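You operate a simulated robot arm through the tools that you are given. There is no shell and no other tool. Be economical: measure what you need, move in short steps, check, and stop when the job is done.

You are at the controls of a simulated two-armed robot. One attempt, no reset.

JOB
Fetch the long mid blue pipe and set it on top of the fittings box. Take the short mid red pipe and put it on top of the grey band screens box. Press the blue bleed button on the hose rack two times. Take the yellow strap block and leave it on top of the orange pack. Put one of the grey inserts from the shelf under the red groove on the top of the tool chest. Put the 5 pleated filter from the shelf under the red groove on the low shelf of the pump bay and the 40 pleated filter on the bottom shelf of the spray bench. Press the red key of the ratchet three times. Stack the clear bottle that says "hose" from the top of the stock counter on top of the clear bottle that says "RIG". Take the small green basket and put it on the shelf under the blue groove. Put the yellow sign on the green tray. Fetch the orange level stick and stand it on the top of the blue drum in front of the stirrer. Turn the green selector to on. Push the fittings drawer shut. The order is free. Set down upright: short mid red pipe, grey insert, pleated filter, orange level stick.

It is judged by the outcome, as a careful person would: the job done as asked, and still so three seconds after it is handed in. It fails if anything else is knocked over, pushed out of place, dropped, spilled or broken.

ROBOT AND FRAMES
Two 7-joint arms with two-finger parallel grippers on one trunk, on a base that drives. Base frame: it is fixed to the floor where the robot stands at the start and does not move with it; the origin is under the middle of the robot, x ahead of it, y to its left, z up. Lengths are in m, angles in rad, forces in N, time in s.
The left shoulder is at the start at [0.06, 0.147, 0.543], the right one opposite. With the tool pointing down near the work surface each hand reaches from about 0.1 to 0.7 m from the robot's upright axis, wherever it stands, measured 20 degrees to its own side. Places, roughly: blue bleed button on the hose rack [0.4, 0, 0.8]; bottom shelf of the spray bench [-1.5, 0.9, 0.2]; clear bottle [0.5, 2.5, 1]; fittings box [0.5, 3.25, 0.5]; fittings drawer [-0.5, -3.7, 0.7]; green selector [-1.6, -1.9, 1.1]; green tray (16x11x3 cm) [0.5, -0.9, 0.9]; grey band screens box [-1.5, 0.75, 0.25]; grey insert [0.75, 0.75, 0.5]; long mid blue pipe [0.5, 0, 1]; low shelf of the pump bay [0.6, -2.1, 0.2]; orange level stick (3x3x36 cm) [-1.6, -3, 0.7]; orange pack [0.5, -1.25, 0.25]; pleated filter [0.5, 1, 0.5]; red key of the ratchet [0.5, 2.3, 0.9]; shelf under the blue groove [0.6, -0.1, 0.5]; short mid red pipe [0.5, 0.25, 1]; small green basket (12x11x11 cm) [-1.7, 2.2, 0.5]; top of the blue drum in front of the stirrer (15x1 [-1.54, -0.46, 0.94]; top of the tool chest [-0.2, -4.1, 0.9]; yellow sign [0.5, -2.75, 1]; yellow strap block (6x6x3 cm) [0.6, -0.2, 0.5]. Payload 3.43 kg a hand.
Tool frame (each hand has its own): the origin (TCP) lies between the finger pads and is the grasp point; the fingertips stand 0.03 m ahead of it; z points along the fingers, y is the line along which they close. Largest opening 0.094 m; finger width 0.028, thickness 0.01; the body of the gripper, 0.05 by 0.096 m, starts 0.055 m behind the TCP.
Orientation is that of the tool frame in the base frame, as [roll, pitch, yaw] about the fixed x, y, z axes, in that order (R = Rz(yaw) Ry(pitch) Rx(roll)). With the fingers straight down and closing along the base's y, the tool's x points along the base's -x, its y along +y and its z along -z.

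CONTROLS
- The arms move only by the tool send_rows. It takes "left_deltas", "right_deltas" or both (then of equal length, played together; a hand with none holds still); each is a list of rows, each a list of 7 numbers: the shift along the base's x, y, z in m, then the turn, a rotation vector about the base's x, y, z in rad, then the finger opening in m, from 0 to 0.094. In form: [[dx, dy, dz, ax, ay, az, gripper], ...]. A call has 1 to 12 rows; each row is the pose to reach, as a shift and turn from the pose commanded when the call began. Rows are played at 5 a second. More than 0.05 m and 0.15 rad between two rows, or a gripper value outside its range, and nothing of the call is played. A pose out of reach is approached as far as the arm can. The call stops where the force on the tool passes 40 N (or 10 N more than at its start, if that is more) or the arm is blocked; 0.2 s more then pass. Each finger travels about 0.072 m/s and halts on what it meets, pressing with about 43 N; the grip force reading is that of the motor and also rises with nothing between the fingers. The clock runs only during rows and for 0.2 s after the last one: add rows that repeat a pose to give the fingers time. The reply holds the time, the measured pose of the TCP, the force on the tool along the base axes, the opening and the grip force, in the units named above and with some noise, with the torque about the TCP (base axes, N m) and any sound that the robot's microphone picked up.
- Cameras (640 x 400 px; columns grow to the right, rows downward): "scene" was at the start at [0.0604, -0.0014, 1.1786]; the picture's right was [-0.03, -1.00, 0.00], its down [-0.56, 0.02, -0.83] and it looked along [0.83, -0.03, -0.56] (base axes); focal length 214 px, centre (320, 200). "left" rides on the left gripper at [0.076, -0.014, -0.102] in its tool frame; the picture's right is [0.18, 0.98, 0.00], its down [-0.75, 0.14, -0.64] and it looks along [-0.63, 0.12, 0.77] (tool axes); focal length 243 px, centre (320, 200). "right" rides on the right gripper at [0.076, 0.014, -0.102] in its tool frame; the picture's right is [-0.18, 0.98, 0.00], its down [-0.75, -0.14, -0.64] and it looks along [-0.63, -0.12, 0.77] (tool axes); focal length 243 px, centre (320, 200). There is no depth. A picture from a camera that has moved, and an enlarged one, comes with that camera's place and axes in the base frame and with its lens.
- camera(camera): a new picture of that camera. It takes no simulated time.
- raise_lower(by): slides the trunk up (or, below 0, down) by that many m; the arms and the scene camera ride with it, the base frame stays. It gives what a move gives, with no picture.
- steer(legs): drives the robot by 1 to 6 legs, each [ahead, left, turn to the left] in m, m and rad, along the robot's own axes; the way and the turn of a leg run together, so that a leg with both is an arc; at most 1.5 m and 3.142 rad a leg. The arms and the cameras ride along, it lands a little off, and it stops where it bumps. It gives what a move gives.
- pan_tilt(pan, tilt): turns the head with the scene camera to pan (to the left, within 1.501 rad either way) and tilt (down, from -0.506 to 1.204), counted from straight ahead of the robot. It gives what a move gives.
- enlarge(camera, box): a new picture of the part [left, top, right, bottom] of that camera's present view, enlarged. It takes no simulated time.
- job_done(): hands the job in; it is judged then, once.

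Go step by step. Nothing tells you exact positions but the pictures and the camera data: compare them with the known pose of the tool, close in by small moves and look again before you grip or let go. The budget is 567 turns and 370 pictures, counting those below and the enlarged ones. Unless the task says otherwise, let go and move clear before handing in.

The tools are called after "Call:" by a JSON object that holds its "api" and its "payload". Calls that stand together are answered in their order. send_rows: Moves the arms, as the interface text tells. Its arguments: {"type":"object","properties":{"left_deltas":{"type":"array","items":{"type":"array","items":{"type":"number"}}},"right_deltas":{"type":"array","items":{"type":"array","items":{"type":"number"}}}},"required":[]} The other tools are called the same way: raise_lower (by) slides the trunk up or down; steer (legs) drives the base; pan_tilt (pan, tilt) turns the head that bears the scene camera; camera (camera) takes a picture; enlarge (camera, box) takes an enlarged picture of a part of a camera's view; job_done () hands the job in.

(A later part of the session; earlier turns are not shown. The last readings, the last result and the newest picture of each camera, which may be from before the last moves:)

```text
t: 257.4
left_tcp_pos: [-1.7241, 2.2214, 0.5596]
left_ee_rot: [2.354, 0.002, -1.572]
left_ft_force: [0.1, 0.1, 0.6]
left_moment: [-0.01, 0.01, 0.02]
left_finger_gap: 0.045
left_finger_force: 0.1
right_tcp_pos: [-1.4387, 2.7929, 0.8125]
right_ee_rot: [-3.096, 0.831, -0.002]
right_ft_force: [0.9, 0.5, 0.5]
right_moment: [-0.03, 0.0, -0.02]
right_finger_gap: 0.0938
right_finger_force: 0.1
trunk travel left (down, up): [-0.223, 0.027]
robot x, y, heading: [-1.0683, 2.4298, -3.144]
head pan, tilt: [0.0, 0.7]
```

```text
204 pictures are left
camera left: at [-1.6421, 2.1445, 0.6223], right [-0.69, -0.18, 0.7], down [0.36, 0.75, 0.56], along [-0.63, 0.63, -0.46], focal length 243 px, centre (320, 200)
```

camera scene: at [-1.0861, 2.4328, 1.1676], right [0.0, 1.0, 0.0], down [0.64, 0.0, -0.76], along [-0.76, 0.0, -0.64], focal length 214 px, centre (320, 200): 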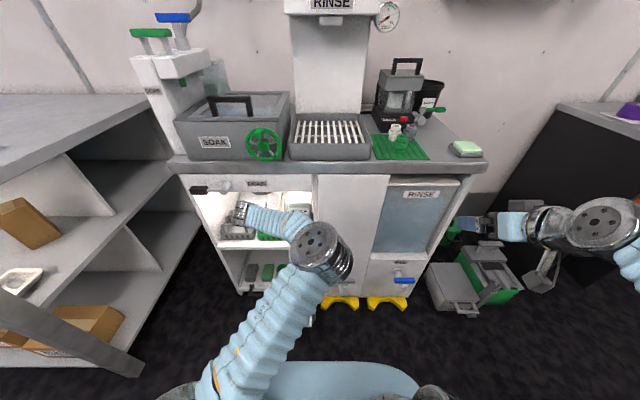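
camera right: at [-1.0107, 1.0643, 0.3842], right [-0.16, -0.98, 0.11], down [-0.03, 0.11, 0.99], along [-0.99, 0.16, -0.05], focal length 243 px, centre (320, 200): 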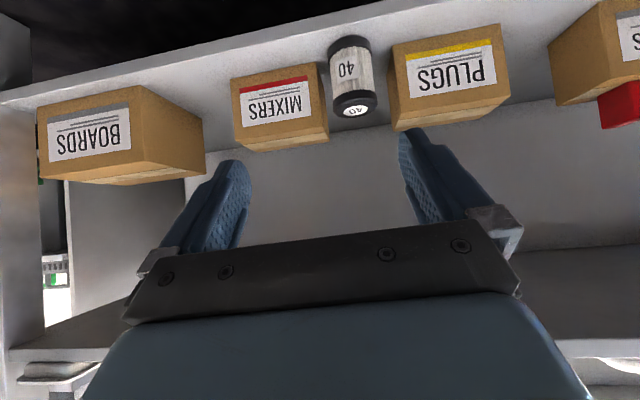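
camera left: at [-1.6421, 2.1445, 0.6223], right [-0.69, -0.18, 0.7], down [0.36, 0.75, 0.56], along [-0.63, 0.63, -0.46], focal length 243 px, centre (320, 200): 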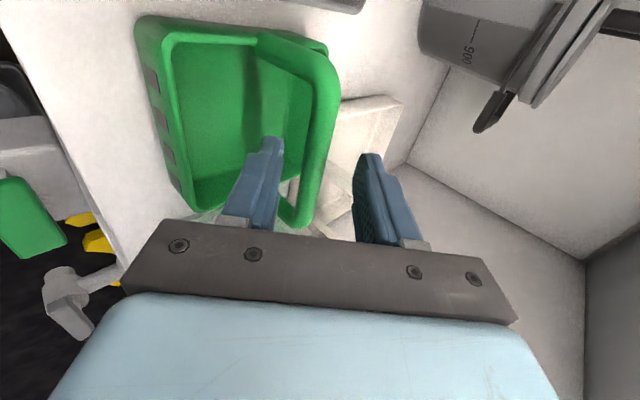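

Call:
{"api": "raise_lower", "payload": {"by": -0.028}}

Call:
{"api": "camera", "payload": {"camera": "left"}}

Call:
{"api": "enlarge", "payload": {"camera": "scene", "box": [190, 170, 340, 290]}}

```text
t: 258.1
left_tcp_pos: [-1.7249, 2.2212, 0.531]
left_ee_rot: [2.353, 0.004, -1.573]
left_ft_force: [-0.9, -1.3, 5.1]
left_moment: [-0.06, 0.03, -0.05]
left_finger_gap: 0.0475
left_finger_force: 2.2
right_tcp_pos: [-1.4385, 2.7938, 0.7848]
right_ee_rot: [-3.097, 0.829, -0.003]
right_ft_force: [0.4, -0.4, 0.8]
right_moment: [-0.02, -0.01, -0.03]
right_finger_gap: 0.094
right_finger_force: 0.1
trunk travel left (down, up): [-0.195, 0.055]
robot x, y, heading: [-1.0679, 2.4315, -3.144]
head pan, tilt: [0.0, 0.7]
```

```text
203 pictures are left
camera left: at [-1.6421, 2.1446, 0.5949], right [-0.69, -0.18, 0.7], down [0.36, 0.75, 0.55], along [-0.63, 0.63, -0.46], focal length 243 px, centre (320, 200)
```

left: 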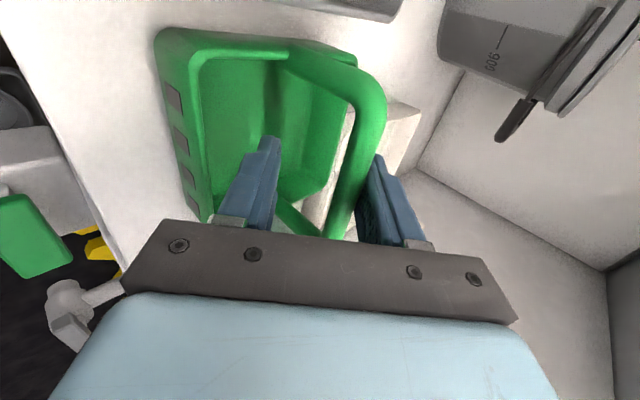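

```text
3.33 times, centred on (265, 230) of scene
camera zoom: at [-1.1211, 2.4328, 1.1146], right [0.0, 1.0, 0.0], down [0.64, 0.0, -0.77], along [-0.77, 0.0, -0.64], focal length 715 px, centre (503, 100)
```

zoom: 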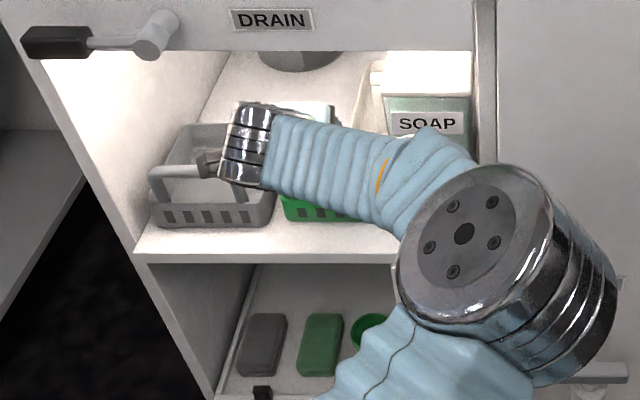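

The bar sits against the far finger: I shift 1 cm up and 1 cm in to centre it, then close.

Call:
{"api": "raise_lower", "payload": {"by": 0.011}}

Call:
{"api": "steer", "payload": {"legs": [[0.012, 0, 0]]}}

Call:
{"api": "camera", "payload": {"camera": "left"}}

```text
t: 258.7
left_tcp_pos: [-1.7243, 2.222, 0.5424]
left_ee_rot: [2.354, 0.002, -1.573]
left_ft_force: [-0.5, 0.6, -0.9]
left_moment: [0.02, -0.01, -0.01]
left_finger_gap: 0.0451
left_finger_force: 0.0
right_tcp_pos: [-1.4377, 2.7936, 0.7963]
right_ee_rot: [-3.097, 0.832, -0.001]
right_ft_force: [0.0, -0.2, 0.5]
right_moment: [0.02, 0.01, 0.0]
right_finger_gap: 0.0938
right_finger_force: 0.0
trunk travel left (down, up): [-0.206, 0.044]
robot x, y, heading: [-1.0677, 2.4327, -3.136]
head pan, tilt: [0.0, 0.7]
```

```text
t: 259.5
left_tcp_pos: [-1.7358, 2.2215, 0.5425]
left_ee_rot: [2.355, 0.003, -1.573]
left_ft_force: [0.2, 0.5, -0.6]
left_moment: [0.04, -0.02, 0.0]
left_finger_gap: 0.0451
left_finger_force: 0.0
right_tcp_pos: [-1.4511, 2.7932, 0.7951]
right_ee_rot: [-3.096, 0.831, -0.003]
right_ft_force: [0.2, -0.5, -0.3]
right_moment: [-0.01, 0.0, -0.01]
right_finger_gap: 0.0941
right_finger_force: 0.0
trunk travel left (down, up): [-0.206, 0.044]
robot x, y, heading: [-1.0775, 2.4282, -3.142]
head pan, tilt: [0.0, 0.7]
```

```text
201 pictures are left
camera left: at [-1.6542, 2.1446, 0.6054], right [-0.69, -0.18, 0.7], down [0.36, 0.75, 0.56], along [-0.63, 0.63, -0.46], focal length 243 px, centre (320, 200)
```

left: 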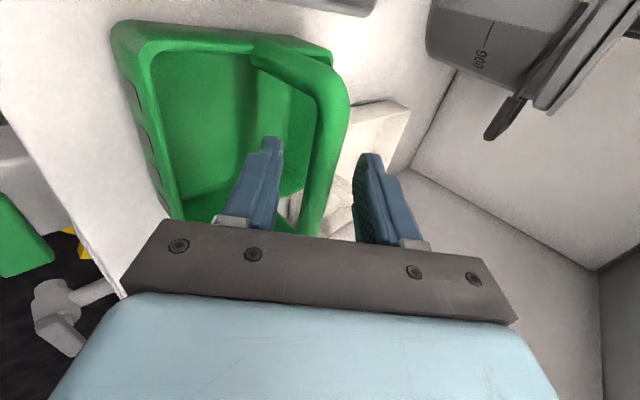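

Call:
{"api": "send_rows", "payload": {"left_deltas": [[0, 0, 0, 0, 0, 0, 0.03], [0, 0, 0, 0, 0, 0, 0.01], [0, 0, 0, 0, 0, 0, 0.0], [0, 0, 0, 0, 0, 0, 0.0]]}}

Call:
{"api": "camera", "payload": {"camera": "left"}}

```text
t: 260.5
left_tcp_pos: [-1.7367, 2.222, 0.5419]
left_ee_rot: [2.354, 0.002, -1.572]
left_ft_force: [-0.1, -0.4, 0.0]
left_moment: [-0.04, 0.02, 0.01]
left_finger_gap: 0.0172
left_finger_force: 43.1
right_tcp_pos: [-1.4512, 2.7945, 0.7947]
right_ee_rot: [-3.097, 0.83, -0.003]
right_ft_force: [-0.3, 0.0, -0.4]
right_moment: [-0.01, 0.01, -0.03]
right_finger_gap: 0.0938
right_finger_force: 0.2
trunk travel left (down, up): [-0.206, 0.044]
robot x, y, heading: [-1.0792, 2.4329, -3.132]
head pan, tilt: [0.0, 0.7]
```

```text
200 pictures are left
camera left: at [-1.6543, 2.1446, 0.6053], right [-0.69, -0.18, 0.7], down [0.36, 0.75, 0.56], along [-0.63, 0.63, -0.46], focal length 243 px, centre (320, 200)
```

left: 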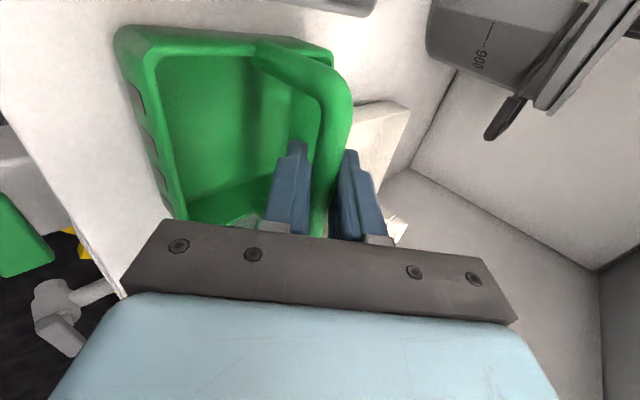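

Gripped (gap 1.7 cm). Lift via trunk and check.

Call:
{"api": "raise_lower", "payload": {"by": 0.03}}

Call:
{"api": "camera", "payload": {"camera": "left"}}

Call:
{"api": "enlarge", "payload": {"camera": "scene", "box": [190, 150, 340, 270]}}

```text
t: 261.2
left_tcp_pos: [-1.7367, 2.2218, 0.5712]
left_ee_rot: [2.355, 0.002, -1.574]
left_ft_force: [0.2, -0.1, 0.0]
left_moment: [0.02, 0.03, 0.02]
left_finger_gap: 0.0173
left_finger_force: 43.3
right_tcp_pos: [-1.45, 2.794, 0.8256]
right_ee_rot: [-3.098, 0.831, -0.004]
right_ft_force: [-0.1, -0.5, 0.3]
right_moment: [0.0, -0.02, 0.0]
right_finger_gap: 0.0938
right_finger_force: 0.0
trunk travel left (down, up): [-0.236, 0.014]
robot x, y, heading: [-1.0801, 2.429, -3.135]
head pan, tilt: [0.0, 0.7]
```

```text
199 pictures are left
camera left: at [-1.6543, 2.1446, 0.6352], right [-0.69, -0.18, 0.7], down [0.36, 0.75, 0.56], along [-0.63, 0.63, -0.46], focal length 243 px, centre (320, 200)
```

left: 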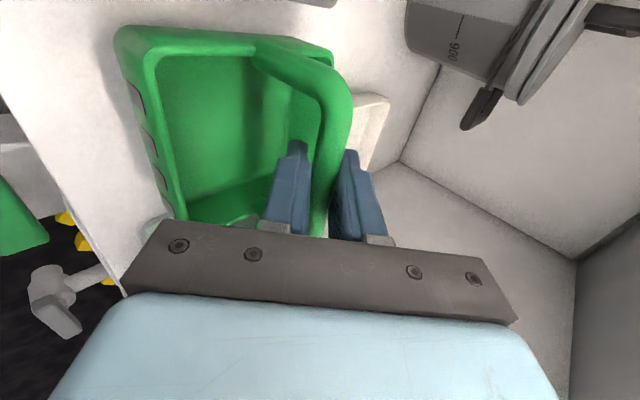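

```text
3.33 times, centred on (265, 210) of scene
camera zoom: at [-1.1336, 2.4327, 1.1556], right [0.0, 1.0, 0.0], down [0.64, 0.0, -0.76], along [-0.76, 0.0, -0.64], focal length 715 px, centre (503, 167)
```

zoom: 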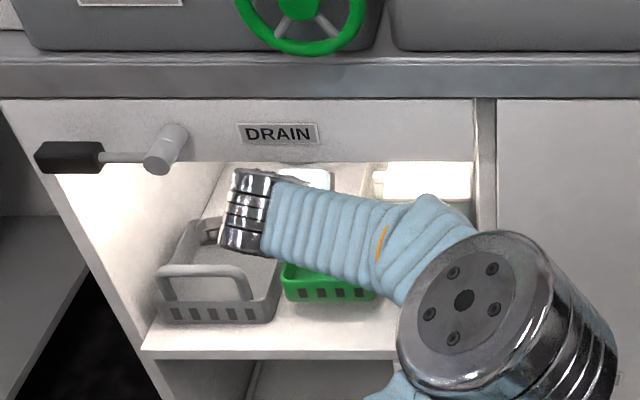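

Basket lifted. Back straight out.

Call:
{"api": "steer", "payload": {"legs": [[-0.45, 0, 0]]}}

Call:
{"api": "camera", "payload": {"camera": "scene"}}

```text
t: 263.9
left_tcp_pos: [-1.2882, 2.2266, 0.5713]
left_ee_rot: [2.354, 0.0, -1.581]
left_ft_force: [0.1, 0.1, -0.6]
left_moment: [-0.01, -0.03, 0.01]
left_finger_gap: 0.0172
left_finger_force: 42.4
right_tcp_pos: [-0.9994, 2.7955, 0.8252]
right_ee_rot: [-3.097, 0.828, -0.012]
right_ft_force: [-0.2, 0.5, 0.4]
right_moment: [0.02, -0.02, 0.0]
right_finger_gap: 0.0941
right_finger_force: 0.0
trunk travel left (down, up): [-0.236, 0.014]
robot x, y, heading: [-0.6323, 2.4307, 3.136]
head pan, tilt: [0.0, 0.7]
```

```text
197 pictures are left
camera scene: at [-0.6851, 2.4323, 1.1555], right [0.01, 1.0, 0.0], down [0.64, 0.0, -0.76], along [-0.76, 0.0, -0.64], focal length 214 px, centre (320, 200)
```

scene: 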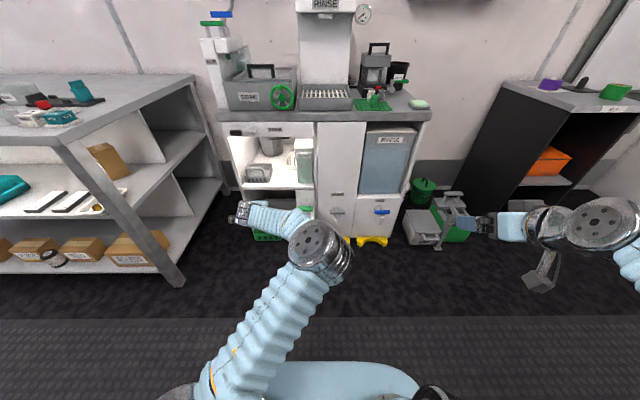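

Basket is out. I turn to face +x and drive along to the blue-groove bench, looking at the blue "5" pipe on the way.

Call:
{"api": "steer", "payload": {"legs": [[0, 0, 1.574], [0, 0, 1.574], [0, -0.9, 0]]}}

Call:
{"api": "camera", "payload": {"camera": "scene"}}

Call:
{"api": "enlarge", "payload": {"camera": "scene", "box": [320, 100, 520, 220]}}

```text
t: 276.4
left_tcp_pos: [0.0502, 1.7587, 0.572]
left_ee_rot: [2.356, 0.002, 1.61]
left_ft_force: [0.1, -1.0, 0.5]
left_moment: [-0.03, 0.0, 0.01]
left_finger_gap: 0.017
left_finger_force: 43.4
right_tcp_pos: [-0.2128, 1.1759, 0.8263]
right_ee_rot: [-3.096, 0.83, -3.106]
right_ft_force: [-0.1, 0.6, -0.6]
right_moment: [-0.03, 0.01, 0.02]
right_finger_gap: 0.094
right_finger_force: 0.0
trunk travel left (down, up): [-0.236, 0.014]
robot x, y, heading: [-0.5972, 1.527, 0.045]
head pan, tilt: [0.0, 0.7]
```

```text
196 pictures are left
camera scene: at [-0.5396, 1.5287, 1.1555], right [0.04, -1.0, 0.0], down [-0.64, -0.03, -0.76], along [0.76, 0.03, -0.64], focal length 214 px, centre (320, 200)
```

scene: 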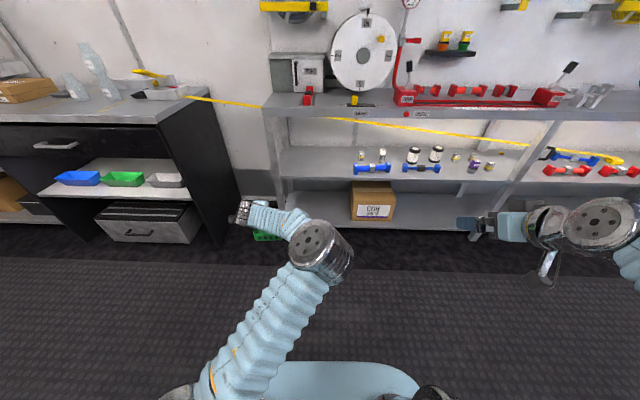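

```text
3.20 times, centred on (420, 160) of scene
camera zoom: at [-0.5396, 1.5287, 1.1555], right [0.04, -1.0, 0.0], down [-0.64, -0.03, -0.76], along [0.76, 0.03, -0.64], focal length 686 px, centre (0, 328)
```

zoom: 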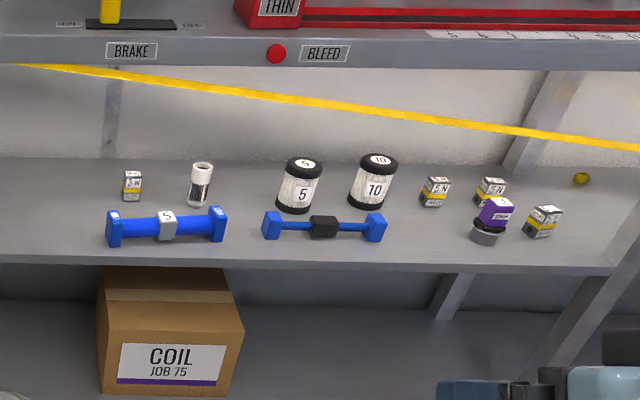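

The blue "5 WIDE" pipe was nudged ~4–5 cm when I withdrew; I'll put it back to its place (front x≈0.499, y 1.23–1.43) shortly. First deliver the basket.

Call:
{"api": "steer", "payload": {"legs": [[0, 0, -0.045], [0, -1.0, 0], [0, -1.0, 0]]}}

Call:
{"api": "camera", "payload": {"camera": "scene"}}

Call:
{"api": "enlarge", "payload": {"camera": "scene", "box": [180, 90, 420, 240]}}

```text
t: 286.8
left_tcp_pos: [0.0268, -0.2907, 0.5719]
left_ee_rot: [2.353, 0.002, 1.541]
left_ft_force: [-0.3, 0.0, -0.7]
left_moment: [0.01, -0.01, 0.04]
left_finger_gap: 0.0172
left_finger_force: 42.8
right_tcp_pos: [-0.2739, -0.8544, 0.8252]
right_ee_rot: [-3.097, 0.829, 3.11]
right_ft_force: [-0.5, -0.1, 0.7]
right_moment: [0.01, -0.03, 0.0]
right_finger_gap: 0.094
right_finger_force: 0.0
trunk travel left (down, up): [-0.236, 0.014]
robot x, y, heading: [-0.632, -0.4827, -0.026]
head pan, tilt: [0.0, 0.7]
```

```text
194 pictures are left
camera scene: at [-0.5774, -0.4802, 1.1555], right [-0.03, -1.0, 0.0], down [-0.64, 0.02, -0.76], along [0.76, -0.02, -0.64], focal length 214 px, centre (320, 200)
```

scene: 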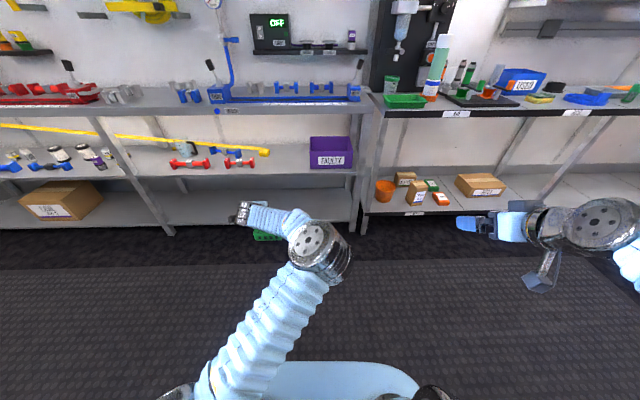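

```text
2.67 times, centred on (300, 165) of scene
camera zoom: at [-0.5774, -0.4802, 1.1555], right [-0.03, -1.0, 0.0], down [-0.64, 0.02, -0.76], along [0.76, -0.02, -0.64], focal length 572 px, centre (373, 293)
```

zoom: 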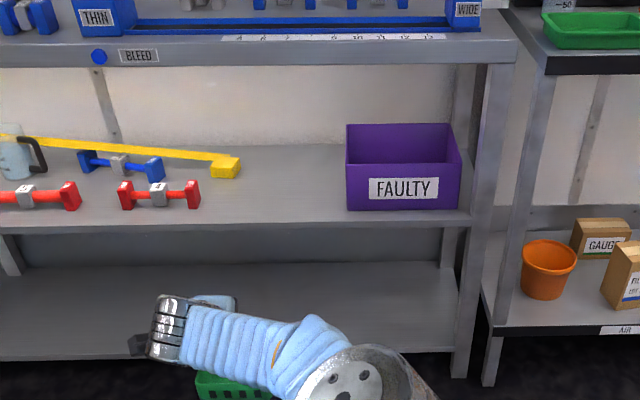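

Free spot between the yellow block and FAULTY bin: centre (0.56, −0.325). I raise the basket, straighten the heading and drive in.

Call:
{"api": "raise_lower", "payload": {"by": 0.014}}

Call:
{"api": "send_rows", "payload": {"left_deltas": [[0, 0, 0.015, 0, 0, 0, 0], [0, 0, 0.03, 0, 0, 0, 0]]}}

Call:
{"api": "steer", "payload": {"legs": [[0, -0.045, 0.026], [0.3, 0, 0]]}}

Call:
{"api": "camera", "payload": {"camera": "scene"}}

Call:
{"api": "camera", "payload": {"camera": "left"}}

```text
t: 287.5
left_tcp_pos: [0.0275, -0.2897, 0.5862]
left_ee_rot: [2.355, 0.002, 1.54]
left_ft_force: [-0.4, -0.6, -0.7]
left_moment: [0.01, 0.0, 0.0]
left_finger_gap: 0.0171
left_finger_force: 42.9
right_tcp_pos: [-0.2749, -0.8538, 0.8396]
right_ee_rot: [-3.095, 0.828, 3.108]
right_ft_force: [0.4, -0.5, 0.2]
right_moment: [0.0, 0.03, -0.03]
right_finger_gap: 0.0941
right_finger_force: 0.0
trunk travel left (down, up): [-0.25, 0.0]
robot x, y, heading: [-0.637, -0.4843, -0.035]
head pan, tilt: [0.0, 0.7]
```

```text
t: 288.1
left_tcp_pos: [0.0279, -0.2913, 0.616]
left_ee_rot: [2.354, 0.002, 1.541]
left_ft_force: [1.0, 1.3, -1.5]
left_moment: [-0.01, 0.0, 0.01]
left_finger_gap: 0.0169
left_finger_force: 42.6
right_tcp_pos: [-0.2743, -0.8539, 0.8391]
right_ee_rot: [-3.098, 0.83, 3.109]
right_ft_force: [0.8, 0.5, 0.2]
right_moment: [0.02, -0.03, 0.0]
right_finger_gap: 0.0939
right_finger_force: 0.1
trunk travel left (down, up): [-0.25, 0.0]
robot x, y, heading: [-0.634, -0.4779, -0.022]
head pan, tilt: [0.0, 0.7]
```

```text
t: 290.6
left_tcp_pos: [0.326, -0.3217, 0.6155]
left_ee_rot: [2.353, 0.002, 1.562]
left_ft_force: [0.3, 0.4, -1.3]
left_moment: [0.0, 0.01, 0.0]
left_finger_gap: 0.0171
left_finger_force: 42.8
right_tcp_pos: [0.0355, -0.8917, 0.8402]
right_ee_rot: [-3.095, 0.831, 3.131]
right_ft_force: [0.7, 0.0, -0.1]
right_moment: [-0.04, 0.02, 0.03]
right_finger_gap: 0.094
right_finger_force: 0.1
trunk travel left (down, up): [-0.25, 0.0]
robot x, y, heading: [-0.329, -0.5265, -0.005]
head pan, tilt: [0.0, 0.7]
```

```text
192 pictures are left
camera scene: at [-0.2749, -0.5254, 1.1696], right [0.0, -1.0, 0.0], down [-0.64, 0.0, -0.76], along [0.76, 0.0, -0.64], focal length 214 px, centre (320, 200)
```

scene: 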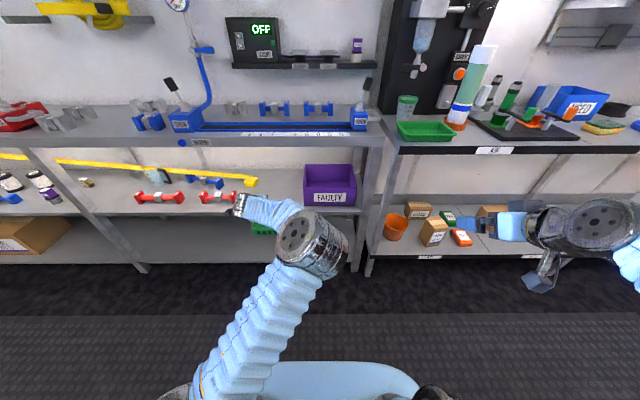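

```text
191 pictures are left
camera left: at [0.2435, -0.2452, 0.679], right [0.7, 0.18, 0.7], down [-0.36, -0.75, 0.56], along [0.62, -0.64, -0.46], focal length 243 px, centre (320, 200)
```

left: 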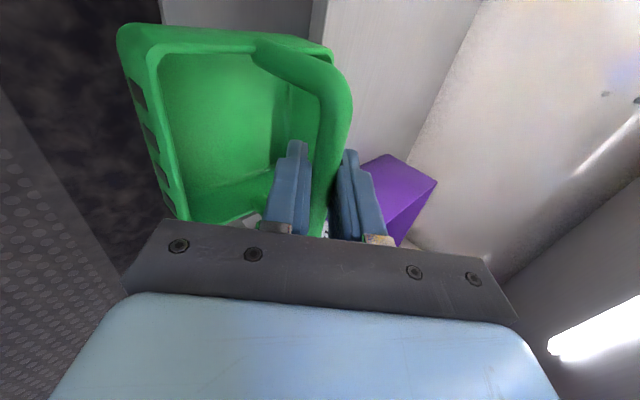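

Call:
{"api": "steer", "payload": {"legs": [[0.15, 0, 0.0]]}}

Call:
{"api": "camera", "payload": {"camera": "left"}}

Call:
{"api": "camera", "payload": {"camera": "scene"}}

```text
t: 292.0
left_tcp_pos: [0.4765, -0.3222, 0.6167]
left_ee_rot: [2.354, 0.002, 1.563]
left_ft_force: [0.2, -0.3, -0.7]
left_moment: [-0.01, -0.03, 0.01]
left_finger_gap: 0.0169
left_finger_force: 42.3
right_tcp_pos: [0.1848, -0.8918, 0.8396]
right_ee_rot: [-3.096, 0.832, 3.132]
right_ft_force: [-0.2, 0.5, -0.6]
right_moment: [-0.02, -0.01, -0.02]
right_finger_gap: 0.094
right_finger_force: 0.1
trunk travel left (down, up): [-0.25, 0.0]
robot x, y, heading: [-0.185, -0.5257, -0.011]
head pan, tilt: [0.0, 0.7]
```

```text
190 pictures are left
camera left: at [0.3928, -0.2457, 0.6791], right [0.7, 0.18, 0.7], down [-0.36, -0.75, 0.56], along [0.62, -0.64, -0.46], focal length 243 px, centre (320, 200)
```

left: 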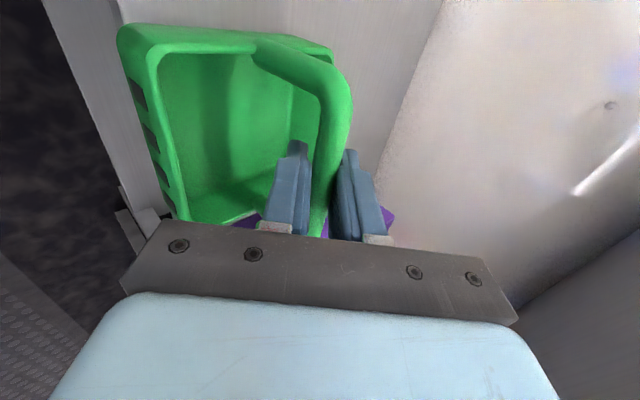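

```text
189 pictures are left
camera scene: at [-0.1255, -0.526, 1.1696], right [0.0, -1.0, 0.0], down [-0.64, 0.0, -0.76], along [0.76, 0.0, -0.64], focal length 214 px, centre (320, 200)
```

scene: 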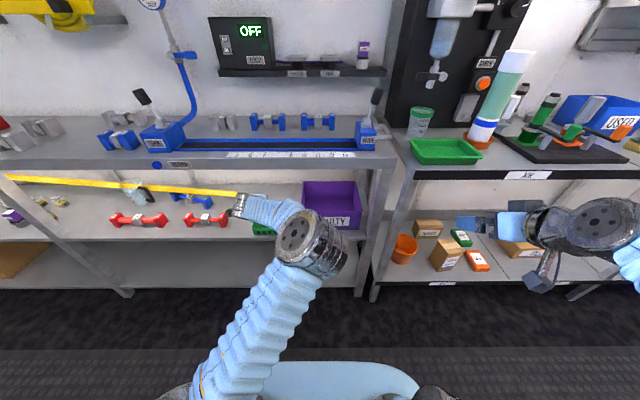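

Call:
{"api": "steer", "payload": {"legs": [[0.08, 0, 0.008]]}}

Call:
{"api": "raise_lower", "payload": {"by": -0.02}}

Call:
{"api": "camera", "payload": {"camera": "left"}}

Call:
{"api": "enlarge", "payload": {"camera": "scene", "box": [180, 150, 380, 275]}}

```text
t: 293.1
left_tcp_pos: [0.5538, -0.3169, 0.6168]
left_ee_rot: [2.355, 0.002, 1.57]
left_ft_force: [-0.5, -0.7, -1.0]
left_moment: [-0.02, 0.0, 0.05]
left_finger_gap: 0.0167
left_finger_force: 43.3
right_tcp_pos: [0.2695, -0.8899, 0.8398]
right_ee_rot: [-3.097, 0.831, 3.139]
right_ft_force: [0.2, -0.7, 0.2]
right_moment: [0.04, 0.0, 0.0]
right_finger_gap: 0.0941
right_finger_force: 0.0
trunk travel left (down, up): [-0.25, 0.0]
robot x, y, heading: [-0.1044, -0.5254, 0.004]
head pan, tilt: [0.0, 0.7]
```

```text
t: 293.7
left_tcp_pos: [0.5545, -0.3174, 0.5956]
left_ee_rot: [2.353, 0.001, 1.571]
left_ft_force: [0.8, 0.0, 0.1]
left_moment: [-0.01, -0.04, 0.0]
left_finger_gap: 0.0169
left_finger_force: 43.1
right_tcp_pos: [0.2686, -0.8902, 0.8201]
right_ee_rot: [-3.098, 0.828, 3.14]
right_ft_force: [0.0, -0.7, -0.2]
right_moment: [0.01, 0.02, -0.04]
right_finger_gap: 0.0941
right_finger_force: 0.0
trunk travel left (down, up): [-0.23, 0.02]
robot x, y, heading: [-0.1006, -0.5278, 0.005]
head pan, tilt: [0.0, 0.7]
```

```text
188 pictures are left
camera left: at [0.4712, -0.2412, 0.659], right [0.69, 0.19, 0.7], down [-0.36, -0.75, 0.56], along [0.63, -0.63, -0.46], focal length 243 px, centre (320, 200)
```

left: 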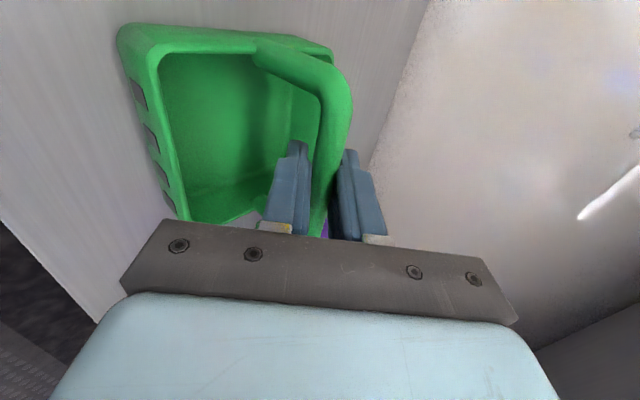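

```text
3.20 times, centred on (280, 212) of scene
camera zoom: at [-0.0448, -0.5256, 1.1495], right [0.0, -1.0, 0.0], down [-0.64, 0.0, -0.76], along [0.76, 0.0, -0.64], focal length 686 px, centre (448, 160)
```

zoom: 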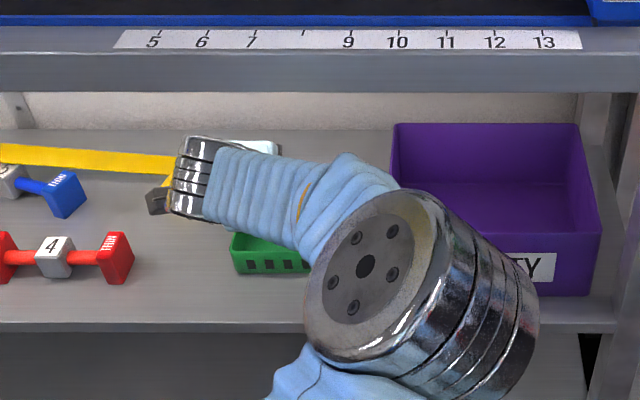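

Call:
{"api": "raise_lower", "payload": {"by": -0.006}}

Call:
{"api": "raise_lower", "payload": {"by": -0.004}}

```text
t: 294.3
left_tcp_pos: [0.5534, -0.3166, 0.5929]
left_ee_rot: [2.35, 0.002, 1.571]
left_ft_force: [0.1, -1.1, 16.4]
left_moment: [0.63, -0.06, 0.12]
left_finger_gap: 0.0169
left_finger_force: 43.3
right_tcp_pos: [0.2683, -0.8902, 0.8137]
right_ee_rot: [-3.097, 0.832, 3.14]
right_ft_force: [0.0, 0.0, -0.1]
right_moment: [0.01, 0.0, -0.02]
right_finger_gap: 0.0941
right_finger_force: 0.0
trunk travel left (down, up): [-0.224, 0.026]
robot x, y, heading: [-0.0975, -0.5291, 0.001]
head pan, tilt: [0.0, 0.7]
```

```text
t: 294.8
left_tcp_pos: [0.5559, -0.3159, 0.5923]
left_ee_rot: [2.342, 0.001, 1.57]
left_ft_force: [2.8, 0.8, 13.3]
left_moment: [0.32, -0.05, -0.05]
left_finger_gap: 0.0169
left_finger_force: 42.9
right_tcp_pos: [0.2677, -0.8903, 0.8093]
right_ee_rot: [-3.096, 0.831, 3.141]
right_ft_force: [-0.1, -0.6, 0.0]
right_moment: [-0.03, 0.01, -0.02]
right_finger_gap: 0.0939
right_finger_force: 0.1
trunk travel left (down, up): [-0.221, 0.029]
robot x, y, heading: [-0.1017, -0.5257, 0.008]
head pan, tilt: [0.0, 0.7]
stopped: the force on the tool passed its limit at 42 N (the readings are from after the stop); the commanded pose is now the measured one
```

On the shelf. Open, then withdraw up the diagonal (trunk up, base back).

Call:
{"api": "send_rows", "payload": {"left_deltas": [[0, 0, 0, 0, 0, 0, 0.025], [0, 0, 0, 0, 0, 0, 0.035], [0, 0, 0, 0, 0, 0, 0.045], [0, 0, 0, 0, 0, 0, 0.045]]}}

Call:
{"api": "camera", "payload": {"camera": "left"}}

```text
t: 295.8
left_tcp_pos: [0.5562, -0.3163, 0.59]
left_ee_rot: [2.346, 0.005, 1.571]
left_ft_force: [0.5, -0.3, -0.1]
left_moment: [-0.01, -0.03, -0.02]
left_finger_gap: 0.0452
left_finger_force: 0.1
right_tcp_pos: [0.2702, -0.8903, 0.8107]
right_ee_rot: [-3.096, 0.828, 3.138]
right_ft_force: [0.4, -0.4, 0.3]
right_moment: [0.01, -0.03, 0.01]
right_finger_gap: 0.0942
right_finger_force: 0.0
trunk travel left (down, up): [-0.221, 0.029]
robot x, y, heading: [-0.1009, -0.5284, 0.004]
head pan, tilt: [0.0, 0.7]
```

```text
186 pictures are left
camera left: at [0.4722, -0.241, 0.6528], right [0.69, 0.19, 0.7], down [-0.36, -0.75, 0.55], along [0.63, -0.63, -0.45], focal length 243 px, centre (320, 200)
```

left: 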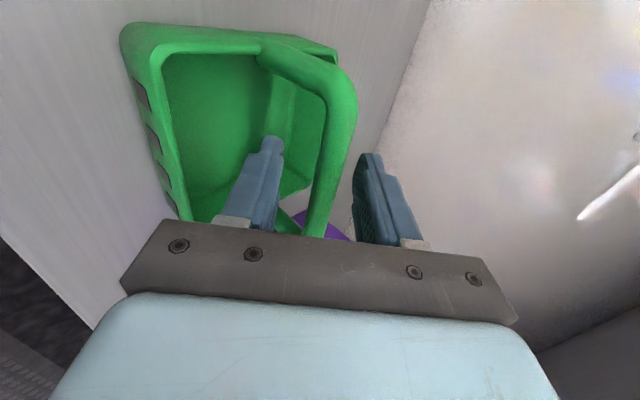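

Call:
{"api": "send_rows", "payload": {"left_deltas": [[-0.015, 0, 0.015, 0, 0, 0, 0.045], [-0.03, 0, 0.03, 0, 0, 0, 0.045], [-0.045, 0, 0.045, 0, 0, 0, 0.045], [-0.065, 0, 0.06, 0, 0, 0, 0.045], [-0.1, 0, 0.06, 0, 0, 0, 0.045]]}}

Call:
{"api": "steer", "payload": {"legs": [[-0.35, 0, 0]]}}

Call:
{"api": "camera", "payload": {"camera": "scene"}}

```text
t: 296.9
left_tcp_pos: [0.4573, -0.3162, 0.6484]
left_ee_rot: [2.349, 0.002, 1.571]
left_ft_force: [0.2, -0.1, -0.1]
left_moment: [-0.04, 0.02, 0.04]
left_finger_gap: 0.0451
left_finger_force: 0.0
right_tcp_pos: [0.2702, -0.8897, 0.8107]
right_ee_rot: [-3.097, 0.829, 3.139]
right_ft_force: [0.6, 0.5, 0.4]
right_moment: [0.02, 0.04, -0.04]
right_finger_gap: 0.0942
right_finger_force: 0.0
trunk travel left (down, up): [-0.221, 0.029]
robot x, y, heading: [-0.1037, -0.5285, 0.004]
head pan, tilt: [0.0, 0.7]
```

```text
t: 299.2
left_tcp_pos: [0.101, -0.3157, 0.65]
left_ee_rot: [2.347, 0.005, 1.573]
left_ft_force: [0.7, 0.4, 0.1]
left_moment: [0.04, -0.02, -0.01]
left_finger_gap: 0.0451
left_finger_force: 0.0
right_tcp_pos: [-0.0858, -0.8908, 0.81]
right_ee_rot: [-3.095, 0.83, -3.141]
right_ft_force: [-0.3, 0.1, 0.1]
right_moment: [0.05, -0.04, 0.02]
right_finger_gap: 0.0941
right_finger_force: 0.1
trunk travel left (down, up): [-0.221, 0.029]
robot x, y, heading: [-0.4597, -0.5286, 0.004]
head pan, tilt: [0.0, 0.7]
```

```text
185 pictures are left
camera scene: at [-0.4008, -0.5273, 1.1402], right [0.01, -1.0, 0.0], down [-0.64, 0.0, -0.76], along [0.76, 0.01, -0.64], focal length 214 px, centre (320, 200)
```

scene: 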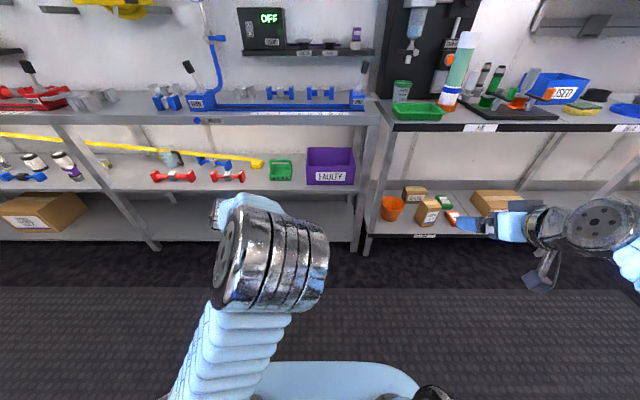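

Basket stands on the shelf. I unroll the left hand to its carry pose and go back to tidy the blue "5" pipe with the right hand.

Call:
{"api": "send_rows", "payload": {"left_deltas": [[-0.01, 0.02, 0.02, -0.101, 0, 0.101, 0.045], [-0.03, 0.04, 0.04, -0.202, 0, 0.202, 0.06], [-0.05, 0.06, 0.06, -0.303, 0, 0.303, 0.08], [-0.07, 0.08, 0.08, -0.404, 0, 0.404, 0.094], [-0.09, 0.1, 0.1, -0.505, 0, 0.505, 0.094], [-0.11, 0.12, 0.12, -0.606, 0, 0.606, 0.094], [-0.13, 0.13, 0.14, -0.707, 0, 0.707, 0.094], [-0.15, 0.14, 0.16, -0.808, 0, 0.808, 0.094], [-0.16, 0.15, 0.18, -0.909, 0, 0.909, 0.094], [-0.17, 0.16, 0.19, -1.01, 0, 1.01, 0.094], [-0.18, 0.17, 0.2, -1.111, 0, 1.111, 0.094]]}}

Call:
{"api": "steer", "payload": {"legs": [[0, 0.95, 0], [0, 0.9, 0]]}}

Call:
{"api": "raise_lower", "payload": {"by": 0.029}}

Call:
{"api": "camera", "payload": {"camera": "scene"}}

Call:
{"api": "enlarge", "payload": {"camera": "scene", "box": [240, 130, 440, 230]}}

```text
t: 301.6
left_tcp_pos: [-0.0781, -0.1466, 0.8503]
left_ee_rot: [3.14, 0.786, -3.132]
left_ft_force: [0.0, -0.9, 0.4]
left_moment: [0.02, -0.04, -0.01]
left_finger_gap: 0.094
left_finger_force: 0.2
right_tcp_pos: [-0.086, -0.8907, 0.8101]
right_ee_rot: [-3.098, 0.829, -3.141]
right_ft_force: [0.7, -0.9, 0.5]
right_moment: [0.02, 0.02, 0.01]
right_finger_gap: 0.0938
right_finger_force: 0.1
trunk travel left (down, up): [-0.221, 0.029]
robot x, y, heading: [-0.456, -0.528, 0.001]
head pan, tilt: [0.0, 0.7]
```

```text
t: 310.9
left_tcp_pos: [-0.1012, 1.6906, 0.8496]
left_ee_rot: [3.136, 0.786, -3.119]
left_ft_force: [0.9, -0.5, -1.1]
left_moment: [0.0, -0.02, -0.01]
left_finger_gap: 0.0938
left_finger_force: 0.0
right_tcp_pos: [-0.0978, 0.9475, 0.8101]
right_ee_rot: [-3.097, 0.829, -3.125]
right_ft_force: [0.3, -0.6, -0.2]
right_moment: [-0.02, 0.02, -0.05]
right_finger_gap: 0.094
right_finger_force: 0.0
trunk travel left (down, up): [-0.221, 0.029]
robot x, y, heading: [-0.4763, 1.3034, 0.021]
head pan, tilt: [0.0, 0.7]
```

```text
t: 311.6
left_tcp_pos: [-0.1016, 1.6909, 0.8784]
left_ee_rot: [3.136, 0.785, -3.119]
left_ft_force: [-0.7, 0.6, -0.9]
left_moment: [0.01, 0.01, -0.01]
left_finger_gap: 0.0939
left_finger_force: 0.0
right_tcp_pos: [-0.0972, 0.9467, 0.8405]
right_ee_rot: [-3.096, 0.829, -3.126]
right_ft_force: [-0.4, 0.4, 0.2]
right_moment: [0.0, -0.04, -0.02]
right_finger_gap: 0.0941
right_finger_force: 0.1
trunk travel left (down, up): [-0.25, 0.0]
robot x, y, heading: [-0.476, 1.2996, 0.021]
head pan, tilt: [0.0, 0.7]
```

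```text
184 pictures are left
camera scene: at [-0.418, 1.3053, 1.1692], right [0.02, -1.0, 0.0], down [-0.64, -0.01, -0.76], along [0.76, 0.02, -0.64], focal length 214 px, centre (320, 200)
```

scene: 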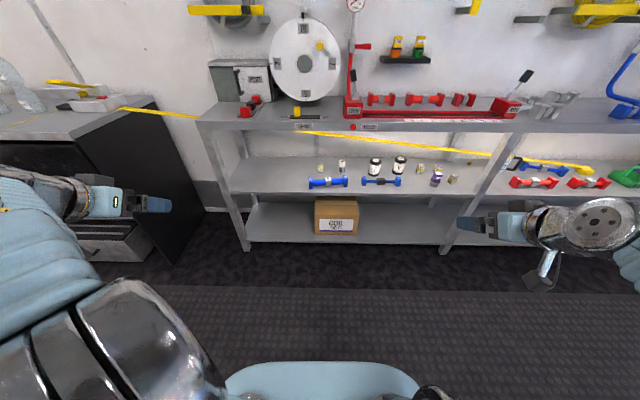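

```text
3.20 times, centred on (340, 180) of scene
camera zoom: at [-0.418, 1.3053, 1.1692], right [0.02, -1.0, 0.0], down [-0.64, -0.01, -0.76], along [0.76, 0.02, -0.64], focal length 686 px, centre (256, 264)
```

zoom: 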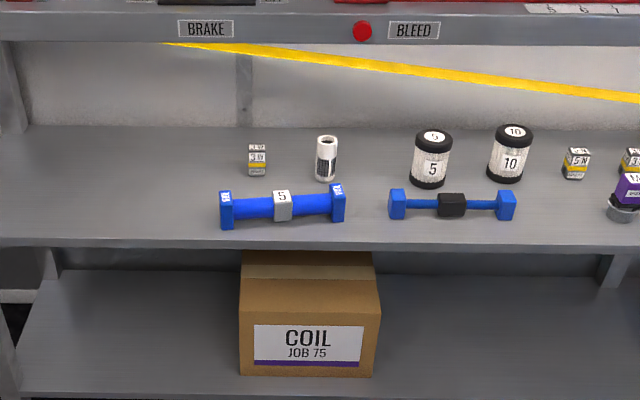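

Pipe 5 now lies about 4.7 cm too far right and turned ~6°. I go in with closed right fingers to push it back along its axis.

Call:
{"api": "steer", "payload": {"legs": [[0.38, 0.05, -0.021]]}}

Call:
{"api": "send_rows", "payload": {"right_deltas": [[0.0, 0.01, -0.04, 0, 0, 0, 0.05], [0.0, 0.03, -0.08, 0, 0, 0, 0.0], [0.01, 0.05, -0.12, 0, 0, 0, 0], [0.02, 0.07, -0.16, 0, 0, 0, 0], [0.03, 0.09, -0.2, 0, 0, 0, 0], [0.04, 0.11, -0.235, 0, 0, 0, 0], [0.05, 0.12, -0.25, 0, 0, 0, 0]]}}

Call:
{"api": "camera", "payload": {"camera": "right"}}

Call:
{"api": "camera", "payload": {"camera": "scene"}}

```text
t: 314.0
left_tcp_pos: [0.2885, 1.7361, 0.8795]
left_ee_rot: [3.135, 0.783, 3.14]
left_ft_force: [0.3, 0.3, 0.0]
left_moment: [-0.02, -0.04, -0.04]
left_finger_gap: 0.094
left_finger_force: 0.1
right_tcp_pos: [0.275, 0.9933, 0.8386]
right_ee_rot: [-3.096, 0.83, 3.134]
right_ft_force: [0.0, 1.1, -0.1]
right_moment: [-0.03, -0.04, 0.01]
right_finger_gap: 0.0939
right_finger_force: 0.1
trunk travel left (down, up): [-0.25, 0.0]
robot x, y, heading: [-0.0959, 1.3546, 0.001]
head pan, tilt: [0.0, 0.7]
```

```text
t: 315.6
left_tcp_pos: [0.2883, 1.7348, 0.8786]
left_ee_rot: [3.135, 0.783, -3.141]
left_ft_force: [0.4, -0.8, 0.0]
left_moment: [0.02, 0.0, -0.02]
left_finger_gap: 0.0942
left_finger_force: 0.2
right_tcp_pos: [0.3721, 1.1074, 0.6001]
right_ee_rot: [-3.096, 0.833, 3.138]
right_ft_force: [-0.8, -3.3, -2.9]
right_moment: [0.13, -0.13, 0.2]
right_finger_gap: 0.0
right_finger_force: 33.2
right hand out of reach, approached as far as the arm can: row 3, 4, 5, 6, 7
trunk travel left (down, up): [-0.25, 0.0]
robot x, y, heading: [-0.0948, 1.357, -0.0]
head pan, tilt: [0.0, 0.7]
```

```text
182 pictures are left
camera right: at [0.2457, 1.1275, 0.6122], right [0.16, 0.98, 0.11], down [0.03, -0.11, 0.99], along [0.99, -0.16, -0.04], focal length 243 px, centre (320, 200)
```

right: 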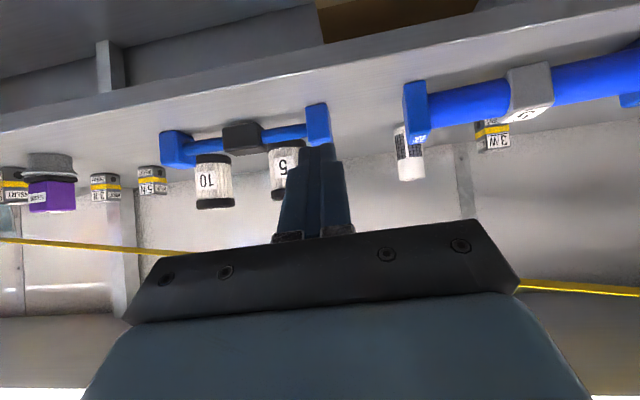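

```text
181 pictures are left
camera scene: at [-0.0362, 1.3568, 1.169], right [0.0, -1.0, 0.0], down [-0.64, 0.0, -0.76], along [0.76, 0.0, -0.64], focal length 214 px, centre (320, 200)
```

scene: 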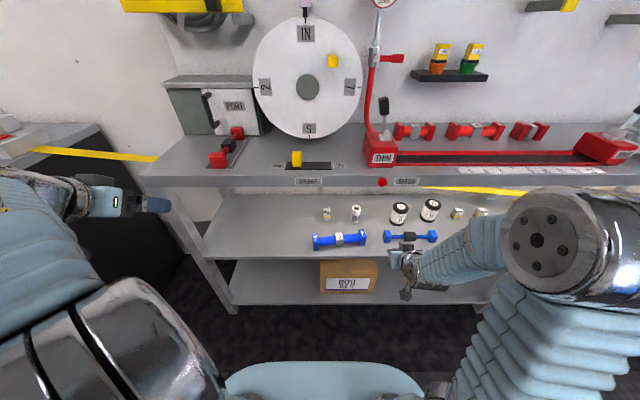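

Call:
{"api": "send_rows", "payload": {"right_deltas": [[0.0, 0.04, 0, 0, 0, 0, 0], [0.04, 0.043, 0.0, 0, 0, 0, 0], [0.08, 0.043, 0.0, 0, 0, 0, 0], [0.12, 0.043, 0.0, 0, 0, 0, 0], [0.134, 0.043, -0.02, 0, 0, 0, 0], [0.134, 0.043, -0.04, 0, 0, 0, 0], [0.134, 0.043, -0.052, 0, 0, 0, 0]]}}

Call:
{"api": "camera", "payload": {"camera": "right"}}

```text
t: 317.2
left_tcp_pos: [0.2881, 1.7351, 0.8775]
left_ee_rot: [3.137, 0.786, 3.14]
left_ft_force: [0.4, 0.4, 0.1]
left_moment: [0.02, 0.02, -0.01]
left_finger_gap: 0.0939
left_finger_force: 0.0
right_tcp_pos: [0.5064, 1.1488, 0.5458]
right_ee_rot: [-3.096, 0.829, 3.136]
right_ft_force: [-0.3, 0.3, -0.8]
right_moment: [0.01, -0.01, -0.03]
right_finger_gap: 0.0
right_finger_force: 32.6
trunk travel left (down, up): [-0.25, 0.0]
robot x, y, heading: [-0.0933, 1.3586, -0.0]
head pan, tilt: [0.0, 0.7]
```

```text
180 pictures are left
camera right: at [0.3815, 1.1685, 0.559], right [0.16, 0.98, 0.11], down [0.03, -0.11, 0.99], along [0.99, -0.16, -0.05], focal length 243 px, centre (320, 200)
```

right: 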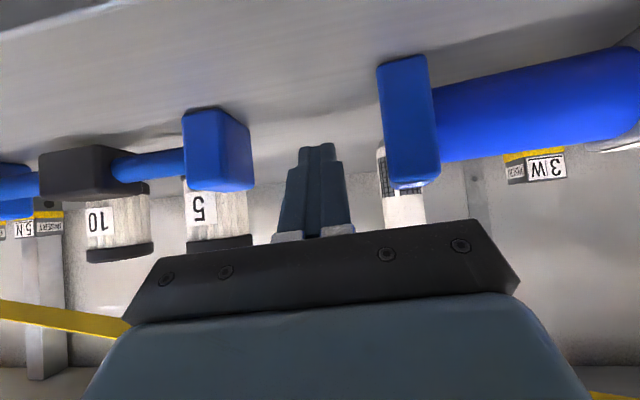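

Push the pipe left along its axis by the needed distance.

Call:
{"api": "send_rows", "payload": {"right_deltas": [[0, 0.012, 0, 0, 0, 0, 0], [0, 0.022, 0, 0, 0, 0, 0], [0, 0.032, 0, 0, 0, 0, 0], [0, 0.042, 0, 0, 0, 0, 0], [0, 0.052, 0, 0, 0, 0, 0], [0, 0.061, 0, 0, 0, 0, 0], [0, 0.069, 0, 0, 0, 0, 0]]}}

Call:
{"api": "camera", "payload": {"camera": "right"}}

Call:
{"api": "enlarge", "payload": {"camera": "scene", "box": [280, 190, 460, 280]}}

```text
t: 318.8
left_tcp_pos: [0.2882, 1.7349, 0.8784]
left_ee_rot: [3.136, 0.785, 3.141]
left_ft_force: [0.6, 0.0, 0.2]
left_moment: [0.01, -0.03, 0.0]
left_finger_gap: 0.0941
left_finger_force: 0.1
right_tcp_pos: [0.508, 1.2164, 0.5472]
right_ee_rot: [-3.096, 0.831, 3.136]
right_ft_force: [0.1, -1.4, 0.2]
right_moment: [0.05, 0.05, 0.03]
right_finger_gap: 0.0
right_finger_force: 33.0
trunk travel left (down, up): [-0.25, 0.0]
robot x, y, heading: [-0.0923, 1.3611, -0.0]
head pan, tilt: [0.0, 0.7]
```

```text
179 pictures are left
camera right: at [0.3819, 1.2369, 0.5603], right [0.16, 0.98, 0.11], down [0.03, -0.11, 0.99], along [0.99, -0.16, -0.05], focal length 243 px, centre (320, 200)
```

right: 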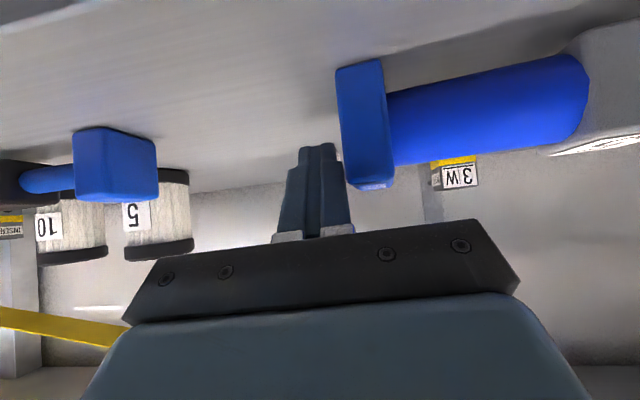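

```text
3.56 times, centred on (370, 235) of scene
camera zoom: at [-0.0372, 1.3574, 1.1692], right [0.0, -1.0, 0.0], down [-0.64, 0.0, -0.76], along [0.76, 0.0, -0.64], focal length 763 px, centre (142, 76)
```

zoom: 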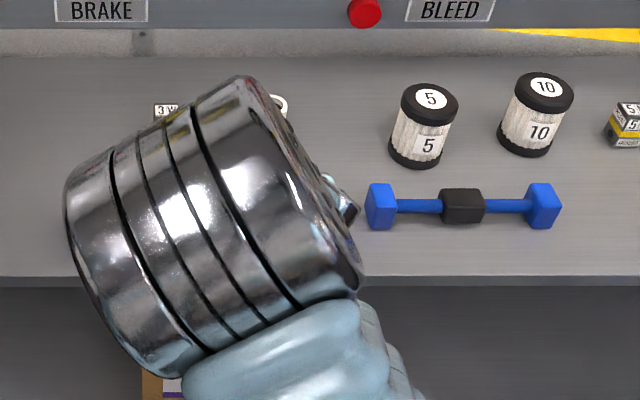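

y is restored. Now push the left end, then the right end, back by 1–3 cm from the front.

Call:
{"api": "send_rows", "payload": {"right_deltas": [[0, -0.015, 0, 0, 0, 0, 0], [-0.03, -0.02, 0.02, 0, 0, 0, 0], [-0.07, -0.01, 0.05, 0, 0, 0, 0], [-0.11, 0.02, 0.06, 0, 0, 0, 0], [-0.12, 0.06, 0.06, 0, 0, 0, 0], [-0.12, 0.1, 0.06, 0, 0, 0, 0], [-0.12, 0.14, 0.06, 0, 0, 0, 0], [-0.12, 0.18, 0.05, 0, 0, 0, 0], [-0.12, 0.2, 0.02, 0, 0, 0, 0], [-0.12, 0.202, 0.0, 0, 0, 0, 0]]}}

Call:
{"api": "camera", "payload": {"camera": "right"}}

```text
refused: row 3 steps farther than a row can; nothing moved
```

```text
177 pictures are left
camera right: at [0.3819, 1.2369, 0.5603], right [0.16, 0.98, 0.11], down [0.03, -0.11, 0.99], along [0.99, -0.16, -0.05], focal length 243 px, centre (320, 200)
```

right: 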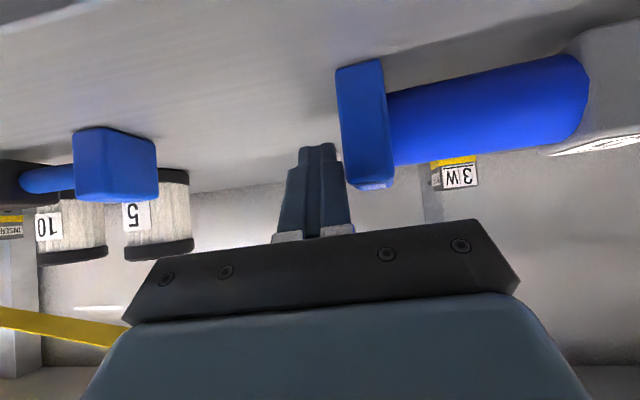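

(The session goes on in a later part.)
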